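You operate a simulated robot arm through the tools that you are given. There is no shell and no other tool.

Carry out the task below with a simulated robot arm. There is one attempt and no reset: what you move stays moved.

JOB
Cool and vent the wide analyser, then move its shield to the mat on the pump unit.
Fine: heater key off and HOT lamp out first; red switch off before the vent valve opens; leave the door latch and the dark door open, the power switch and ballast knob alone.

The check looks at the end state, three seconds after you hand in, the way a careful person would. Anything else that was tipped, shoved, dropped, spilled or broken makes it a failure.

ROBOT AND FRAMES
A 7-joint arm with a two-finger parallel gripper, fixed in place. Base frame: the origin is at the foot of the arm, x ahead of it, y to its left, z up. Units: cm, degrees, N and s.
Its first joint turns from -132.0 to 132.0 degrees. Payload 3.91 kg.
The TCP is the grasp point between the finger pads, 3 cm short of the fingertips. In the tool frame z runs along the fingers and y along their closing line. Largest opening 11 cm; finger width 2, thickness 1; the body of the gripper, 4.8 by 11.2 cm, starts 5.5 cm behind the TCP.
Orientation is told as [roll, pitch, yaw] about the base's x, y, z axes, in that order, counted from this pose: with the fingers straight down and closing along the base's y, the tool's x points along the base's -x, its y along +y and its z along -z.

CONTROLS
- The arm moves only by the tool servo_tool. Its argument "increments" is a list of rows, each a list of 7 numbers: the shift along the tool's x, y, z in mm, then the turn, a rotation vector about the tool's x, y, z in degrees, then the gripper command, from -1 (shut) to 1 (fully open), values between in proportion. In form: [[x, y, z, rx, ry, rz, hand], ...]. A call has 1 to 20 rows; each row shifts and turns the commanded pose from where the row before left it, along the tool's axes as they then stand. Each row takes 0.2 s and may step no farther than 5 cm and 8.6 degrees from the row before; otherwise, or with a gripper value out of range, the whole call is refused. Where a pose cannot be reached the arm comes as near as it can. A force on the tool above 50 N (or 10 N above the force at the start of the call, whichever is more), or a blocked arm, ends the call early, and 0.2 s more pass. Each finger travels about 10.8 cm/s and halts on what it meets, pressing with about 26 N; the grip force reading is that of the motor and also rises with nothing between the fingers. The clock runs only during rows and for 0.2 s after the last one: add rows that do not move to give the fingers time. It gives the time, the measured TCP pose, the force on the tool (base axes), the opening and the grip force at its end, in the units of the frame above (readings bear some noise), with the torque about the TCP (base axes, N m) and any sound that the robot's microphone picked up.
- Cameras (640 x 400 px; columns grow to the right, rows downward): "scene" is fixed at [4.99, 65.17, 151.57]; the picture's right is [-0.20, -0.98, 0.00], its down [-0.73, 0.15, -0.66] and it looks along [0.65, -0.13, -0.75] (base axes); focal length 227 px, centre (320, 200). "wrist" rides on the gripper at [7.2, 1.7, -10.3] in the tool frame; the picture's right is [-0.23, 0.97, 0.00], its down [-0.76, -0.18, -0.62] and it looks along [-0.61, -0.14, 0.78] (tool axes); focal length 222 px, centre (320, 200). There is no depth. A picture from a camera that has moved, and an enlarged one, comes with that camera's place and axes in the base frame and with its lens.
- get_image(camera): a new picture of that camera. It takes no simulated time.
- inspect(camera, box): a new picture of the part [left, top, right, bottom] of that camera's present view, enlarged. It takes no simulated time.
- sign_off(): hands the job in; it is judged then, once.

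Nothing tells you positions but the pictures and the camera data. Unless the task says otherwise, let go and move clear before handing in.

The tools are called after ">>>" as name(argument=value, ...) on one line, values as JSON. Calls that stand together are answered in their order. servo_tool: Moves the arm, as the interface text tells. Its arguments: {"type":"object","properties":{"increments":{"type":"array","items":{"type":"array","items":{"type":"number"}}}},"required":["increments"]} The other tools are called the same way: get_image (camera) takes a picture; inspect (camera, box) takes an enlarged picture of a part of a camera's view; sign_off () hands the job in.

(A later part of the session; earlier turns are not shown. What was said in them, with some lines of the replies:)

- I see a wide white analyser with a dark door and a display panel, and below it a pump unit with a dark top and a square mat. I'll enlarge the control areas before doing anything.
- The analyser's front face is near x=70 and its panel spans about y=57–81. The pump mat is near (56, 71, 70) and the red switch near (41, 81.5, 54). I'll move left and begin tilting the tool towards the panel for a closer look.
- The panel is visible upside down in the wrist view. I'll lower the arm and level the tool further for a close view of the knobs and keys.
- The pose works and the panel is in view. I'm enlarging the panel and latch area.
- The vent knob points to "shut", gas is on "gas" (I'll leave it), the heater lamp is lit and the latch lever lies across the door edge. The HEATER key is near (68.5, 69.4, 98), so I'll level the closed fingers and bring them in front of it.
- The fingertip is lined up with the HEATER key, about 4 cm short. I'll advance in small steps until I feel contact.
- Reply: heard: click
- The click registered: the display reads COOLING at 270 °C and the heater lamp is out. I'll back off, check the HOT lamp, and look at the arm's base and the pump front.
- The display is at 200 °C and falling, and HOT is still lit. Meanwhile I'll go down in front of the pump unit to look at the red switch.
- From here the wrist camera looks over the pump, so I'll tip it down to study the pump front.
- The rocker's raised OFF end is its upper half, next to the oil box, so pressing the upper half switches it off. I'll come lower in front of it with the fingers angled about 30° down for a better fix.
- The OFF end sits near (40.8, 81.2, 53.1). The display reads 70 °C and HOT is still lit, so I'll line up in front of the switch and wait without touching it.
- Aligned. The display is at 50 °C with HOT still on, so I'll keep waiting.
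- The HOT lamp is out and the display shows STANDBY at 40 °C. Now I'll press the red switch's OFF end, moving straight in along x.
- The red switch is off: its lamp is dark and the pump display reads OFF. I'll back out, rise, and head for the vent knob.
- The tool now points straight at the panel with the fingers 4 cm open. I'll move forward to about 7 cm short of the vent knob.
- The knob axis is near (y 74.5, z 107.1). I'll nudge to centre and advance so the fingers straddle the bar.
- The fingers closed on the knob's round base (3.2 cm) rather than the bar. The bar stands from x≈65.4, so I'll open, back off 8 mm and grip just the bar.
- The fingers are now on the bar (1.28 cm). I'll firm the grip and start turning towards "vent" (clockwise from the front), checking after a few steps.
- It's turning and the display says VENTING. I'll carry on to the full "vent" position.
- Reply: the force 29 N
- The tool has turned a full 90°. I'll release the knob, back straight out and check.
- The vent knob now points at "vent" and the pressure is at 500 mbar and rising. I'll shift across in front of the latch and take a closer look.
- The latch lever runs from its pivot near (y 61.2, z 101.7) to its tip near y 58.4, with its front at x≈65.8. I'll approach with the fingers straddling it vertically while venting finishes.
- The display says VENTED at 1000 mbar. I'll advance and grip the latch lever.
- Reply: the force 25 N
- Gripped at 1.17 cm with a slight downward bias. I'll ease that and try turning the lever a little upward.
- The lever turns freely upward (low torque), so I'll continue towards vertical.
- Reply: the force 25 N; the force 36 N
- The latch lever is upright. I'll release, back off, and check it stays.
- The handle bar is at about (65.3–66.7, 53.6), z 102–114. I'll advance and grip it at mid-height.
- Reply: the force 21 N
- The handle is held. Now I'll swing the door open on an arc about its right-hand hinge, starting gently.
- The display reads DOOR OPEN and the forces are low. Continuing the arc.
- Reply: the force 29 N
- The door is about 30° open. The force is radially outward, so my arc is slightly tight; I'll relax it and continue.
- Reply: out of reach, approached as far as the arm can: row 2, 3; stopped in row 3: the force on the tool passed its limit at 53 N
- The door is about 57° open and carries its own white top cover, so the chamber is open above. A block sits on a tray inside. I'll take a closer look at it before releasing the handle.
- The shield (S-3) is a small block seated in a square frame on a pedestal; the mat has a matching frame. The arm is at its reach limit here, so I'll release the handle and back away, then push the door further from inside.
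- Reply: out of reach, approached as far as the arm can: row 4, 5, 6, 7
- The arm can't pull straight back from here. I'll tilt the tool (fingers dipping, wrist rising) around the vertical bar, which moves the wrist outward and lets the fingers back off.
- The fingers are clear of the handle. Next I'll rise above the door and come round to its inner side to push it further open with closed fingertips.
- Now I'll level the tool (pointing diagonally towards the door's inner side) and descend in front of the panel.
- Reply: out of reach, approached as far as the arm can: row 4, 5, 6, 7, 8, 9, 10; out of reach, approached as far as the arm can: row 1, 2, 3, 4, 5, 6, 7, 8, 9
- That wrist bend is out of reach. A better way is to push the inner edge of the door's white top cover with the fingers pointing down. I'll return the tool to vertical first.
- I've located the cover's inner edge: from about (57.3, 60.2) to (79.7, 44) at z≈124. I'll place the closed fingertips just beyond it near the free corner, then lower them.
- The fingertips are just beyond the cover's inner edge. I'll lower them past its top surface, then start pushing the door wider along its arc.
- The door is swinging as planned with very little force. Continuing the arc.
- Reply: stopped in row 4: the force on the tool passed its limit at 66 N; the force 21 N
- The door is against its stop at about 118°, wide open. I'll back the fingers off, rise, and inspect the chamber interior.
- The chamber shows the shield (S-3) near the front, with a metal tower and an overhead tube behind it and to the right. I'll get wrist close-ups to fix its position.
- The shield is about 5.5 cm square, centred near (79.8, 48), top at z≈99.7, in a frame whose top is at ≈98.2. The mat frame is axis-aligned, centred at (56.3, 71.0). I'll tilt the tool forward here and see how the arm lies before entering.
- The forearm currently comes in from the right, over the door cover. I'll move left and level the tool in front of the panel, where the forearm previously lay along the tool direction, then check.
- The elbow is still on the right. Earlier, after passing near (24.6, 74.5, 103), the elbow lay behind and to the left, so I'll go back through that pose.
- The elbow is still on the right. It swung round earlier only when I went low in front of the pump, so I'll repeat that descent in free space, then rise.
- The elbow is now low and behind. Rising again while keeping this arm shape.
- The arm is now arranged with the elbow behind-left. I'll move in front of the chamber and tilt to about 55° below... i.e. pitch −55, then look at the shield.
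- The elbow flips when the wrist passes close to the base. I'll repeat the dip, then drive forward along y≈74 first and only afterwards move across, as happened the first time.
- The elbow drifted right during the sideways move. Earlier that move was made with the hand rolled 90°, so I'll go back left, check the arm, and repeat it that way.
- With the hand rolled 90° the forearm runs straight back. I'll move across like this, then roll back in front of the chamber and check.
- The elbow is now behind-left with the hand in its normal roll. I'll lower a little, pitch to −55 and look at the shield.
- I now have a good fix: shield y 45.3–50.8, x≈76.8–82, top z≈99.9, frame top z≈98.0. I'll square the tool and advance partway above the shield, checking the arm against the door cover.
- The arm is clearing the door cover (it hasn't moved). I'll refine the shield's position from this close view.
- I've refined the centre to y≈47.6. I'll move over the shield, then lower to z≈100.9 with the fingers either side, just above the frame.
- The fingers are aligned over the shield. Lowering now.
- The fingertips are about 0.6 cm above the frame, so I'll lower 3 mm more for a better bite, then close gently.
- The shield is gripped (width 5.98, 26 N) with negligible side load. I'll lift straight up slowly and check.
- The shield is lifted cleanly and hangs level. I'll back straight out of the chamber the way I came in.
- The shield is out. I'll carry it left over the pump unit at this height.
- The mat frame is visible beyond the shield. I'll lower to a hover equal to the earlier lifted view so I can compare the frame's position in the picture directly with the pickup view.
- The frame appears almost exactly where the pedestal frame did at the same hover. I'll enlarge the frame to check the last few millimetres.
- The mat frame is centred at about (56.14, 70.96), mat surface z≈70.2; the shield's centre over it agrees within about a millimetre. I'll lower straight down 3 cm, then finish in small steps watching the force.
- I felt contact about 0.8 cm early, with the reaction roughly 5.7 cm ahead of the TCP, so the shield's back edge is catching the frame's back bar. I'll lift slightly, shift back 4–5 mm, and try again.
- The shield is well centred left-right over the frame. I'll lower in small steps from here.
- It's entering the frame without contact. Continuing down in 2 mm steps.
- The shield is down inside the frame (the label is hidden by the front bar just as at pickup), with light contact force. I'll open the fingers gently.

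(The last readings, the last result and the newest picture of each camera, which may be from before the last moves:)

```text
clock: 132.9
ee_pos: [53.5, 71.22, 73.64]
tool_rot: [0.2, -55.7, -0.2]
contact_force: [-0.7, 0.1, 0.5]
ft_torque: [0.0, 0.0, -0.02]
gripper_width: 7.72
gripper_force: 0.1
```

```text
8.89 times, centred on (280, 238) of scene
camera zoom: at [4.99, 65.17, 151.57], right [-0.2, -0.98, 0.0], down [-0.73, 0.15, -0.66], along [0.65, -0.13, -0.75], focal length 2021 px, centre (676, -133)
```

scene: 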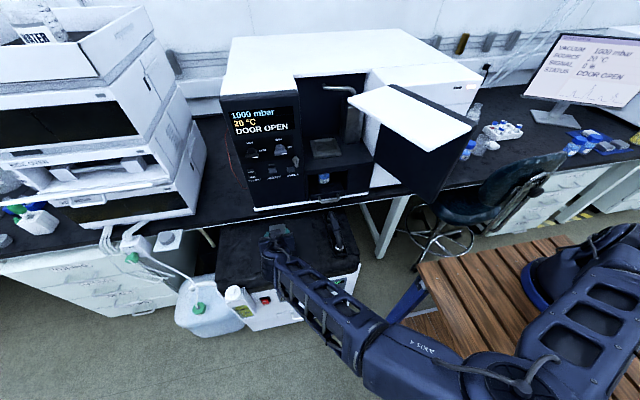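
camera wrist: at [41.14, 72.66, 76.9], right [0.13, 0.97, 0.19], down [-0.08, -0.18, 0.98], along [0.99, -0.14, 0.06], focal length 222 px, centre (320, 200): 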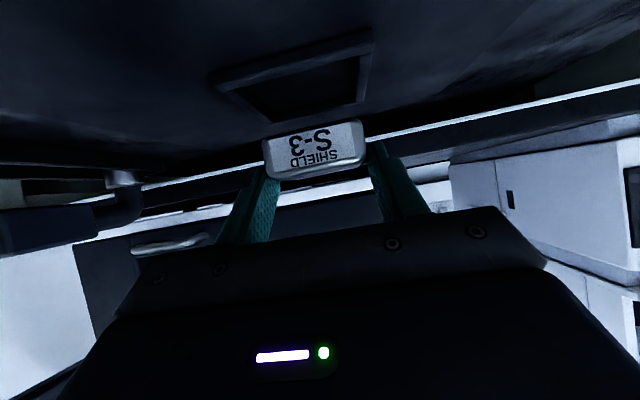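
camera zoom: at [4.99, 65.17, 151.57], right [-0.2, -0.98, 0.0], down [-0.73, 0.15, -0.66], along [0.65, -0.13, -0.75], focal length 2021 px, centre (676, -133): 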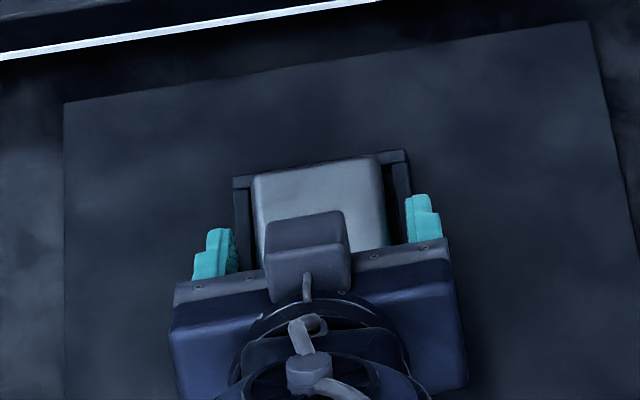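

The shield has settled level inside the frame. I'll rise straight up, then back away to a clear pose and check everything.

>>> servo_tool(increments=[[-8.25, 0, -5.65, 0, 0, 0, 0.4], [-12.4, 0, -8.5, 0, 0, 0, 0.4], [-24.8, 0, -17, 0, 0, 0, 0.4], [-33, 0, -22.6, 0, 0, 0, 0.4], [0, 0, -45, 0, 0, 0, 0.4], [0, 0, -45, 0, 0, 0, 0], [0, 0, -45, 0, 0, 0, 0], [0, 0, -45, 0, 0, 0, 0], [-33, 0, -22.6, 0, 0, 0, 0], [0, 0, 0, 0, 0, 0, 0]])

>>> get_image(camera="scene")

>>> get_image(camera="wrist")

>>> inspect(camera="scene", box=[240, 205, 330, 270])

```text
clock: 135.1
ee_pos: [38.57, 71.0, 97.42]
tool_rot: [0.2, -55.6, -0.1]
contact_force: [0.3, 0.5, 0.6]
ft_torque: [-0.01, 0.01, 0.01]
gripper_width: 5.49
gripper_force: 0.1
```

```text
taken
```

scene: 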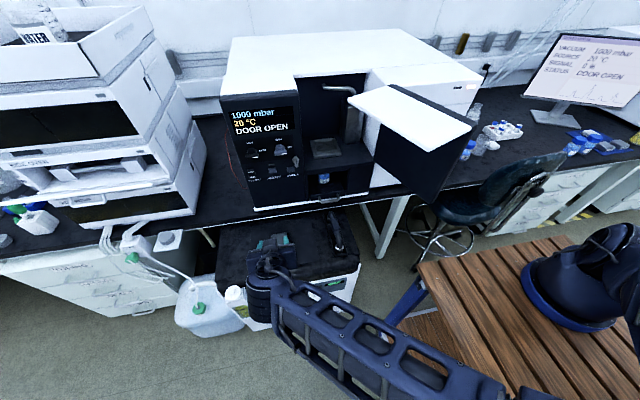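

```text
taken
camera wrist: at [25.85, 72.61, 97.26], right [0.13, 0.97, 0.19], down [-0.08, -0.18, 0.98], along [0.99, -0.14, 0.06], focal length 222 px, centre (320, 200)
```

wrist: 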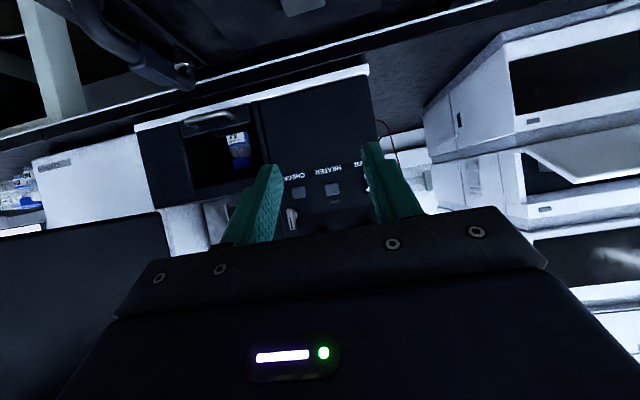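

```text
6.15 times, centred on (285, 238) of scene
camera zoom: at [4.99, 65.17, 151.57], right [-0.2, -0.98, 0.0], down [-0.73, 0.15, -0.66], along [0.65, -0.13, -0.75], focal length 1399 px, centre (535, -31)
```

zoom: 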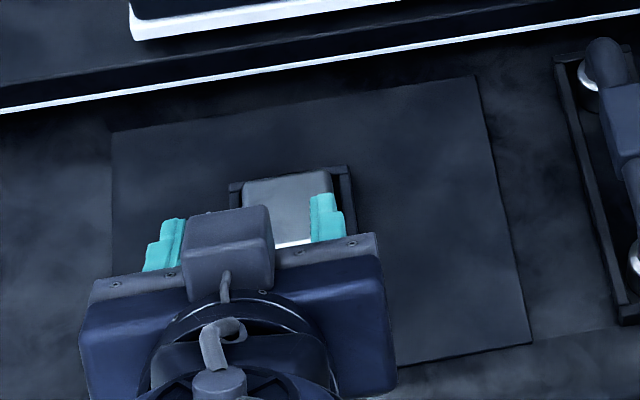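

>>> servo_tool(increments=[[-37, 0, -25, 0, 0, 0, 0], [-37, 0, -25, 0, 0, 0, 0], [-37, 0, -25, 0, 0, 0, 0], [-37, 0, -25, 0, 0, 0, 0], [-37, 0, -25, 0, 0, 0, 0], [-37, 0, -25, 0, 0, 0, 0], [-37, 0, -25, 0, 0, 0, 0], [0, 0, 0, 0, 8, 0, 0], [0, 0, 0, 0, 8, 0, 0], [0, 0, 0, 0, 8, 0, 0]])

>>> get_image(camera="scene")

>>> inspect(camera="scene", box=[210, 190, 370, 330])

>>> inspect(camera="scene", box=[250, 215, 310, 260])

>>> inspect(camera="scene", box=[210, 70, 490, 215])

>>> get_image(camera="wrist")

```text
clock: 137.3
ee_pos: [38.54, 70.97, 128.78]
tool_rot: [0.2, -31.6, 0.0]
contact_force: [0.0, 0.4, 0.0]
ft_torque: [-0.03, -0.03, 0.01]
gripper_width: 5.52
gripper_force: 0.1
```

```text
taken
```

scene: 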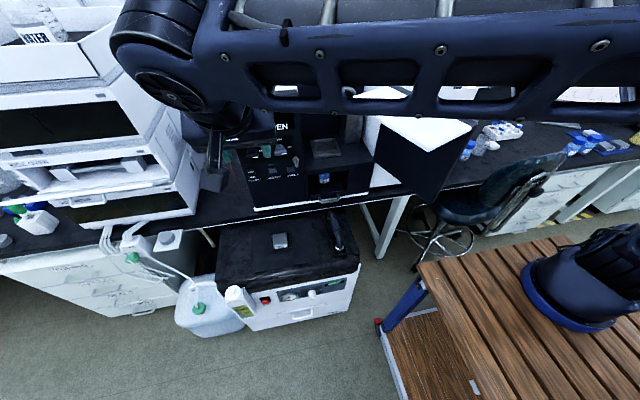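

```text
2.86 times, centred on (290, 260) of scene
camera zoom: at [4.99, 65.17, 151.57], right [-0.2, -0.98, 0.0], down [-0.73, 0.15, -0.66], along [0.65, -0.13, -0.75], focal length 650 px, centre (406, 29)
```

zoom: 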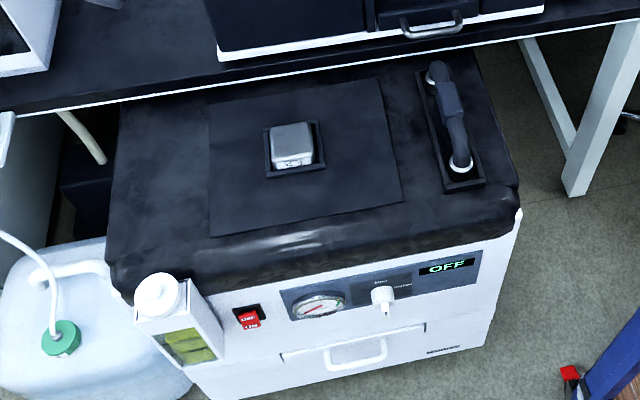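

```text
8.89 times, centred on (280, 238) of scene
camera zoom: at [4.99, 65.17, 151.57], right [-0.2, -0.98, 0.0], down [-0.73, 0.15, -0.66], along [0.65, -0.13, -0.75], focal length 2021 px, centre (676, -133)
```

zoom: 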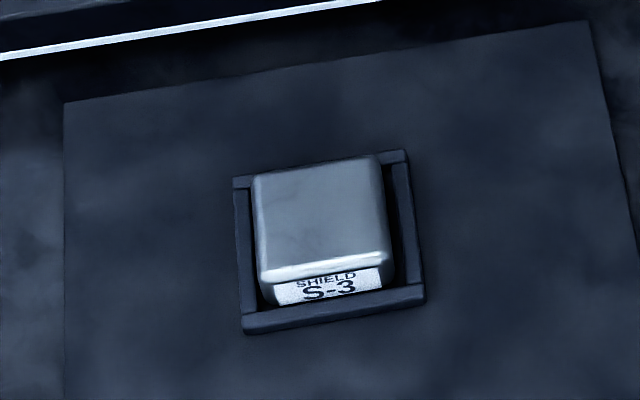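

```text
2.29 times, centred on (350, 142) of scene
camera zoom: at [4.99, 65.17, 151.57], right [-0.2, -0.98, 0.0], down [-0.73, 0.15, -0.66], along [0.65, -0.13, -0.75], focal length 520 px, centre (251, 331)
```

zoom: 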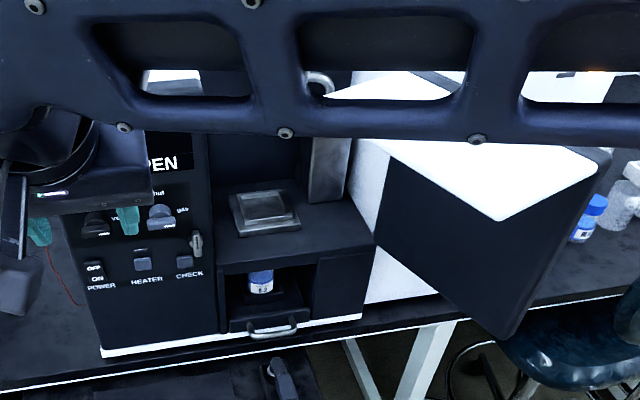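

```text
taken
camera wrist: at [26.98, 72.59, 133.68], right [0.19, 0.97, 0.12], down [0.32, -0.18, 0.93], along [0.93, -0.14, -0.35], focal length 222 px, centre (320, 200)
```

wrist: 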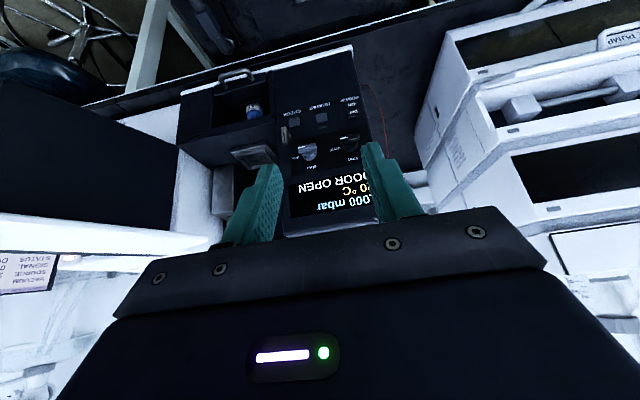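

All the end states check out:

- **Shield:** S-3 sits level inside the mat's frame on the pump unit.
- **Pump:** reads OFF and its red switch is off.
- **Analyser:** heater lamp is dark and the vent knob is on "vent".
- **Door:** the latch is upright and the dark door is wide open.
- **Left alone:** the power switch and ballast knob.

The gripper is empty and clear, so I'll hand in.

>>> sign_off()

```text
The job is handed in.
```

I cooled and vented the wide analyser, and its shield (S-3) now sits level in the frame on the pump unit's mat. I've handed the job in; no result has come back yet.

- **Order followed:** I switched the heater key off and waited until the HOT lamp went out. Then I turned the red switch off (the pump display reads OFF) and only after that opened the vent valve. I opened the latch once the display showed VENTED at 1000 mbar.
- **Left open:** the latch lever is upright. The dark door rests at its stop, about 118° open. I pushed it there by the edge of its own top cover because the arm could not pull the handle past about 57°. The final push hit the stop at 66 N; I saw no damage.
- **Not touched:** the power switch, ballast knob, gas knob and CHECK key.
- **Placing the shield:** on the first try its back edge caught the frame. I lifted it slightly, moved it back a few millimetres and it went in; it sits about centred.

I saw nothing tipped, shoved or dropped in the final pictures, and the gripper is empty and clear.
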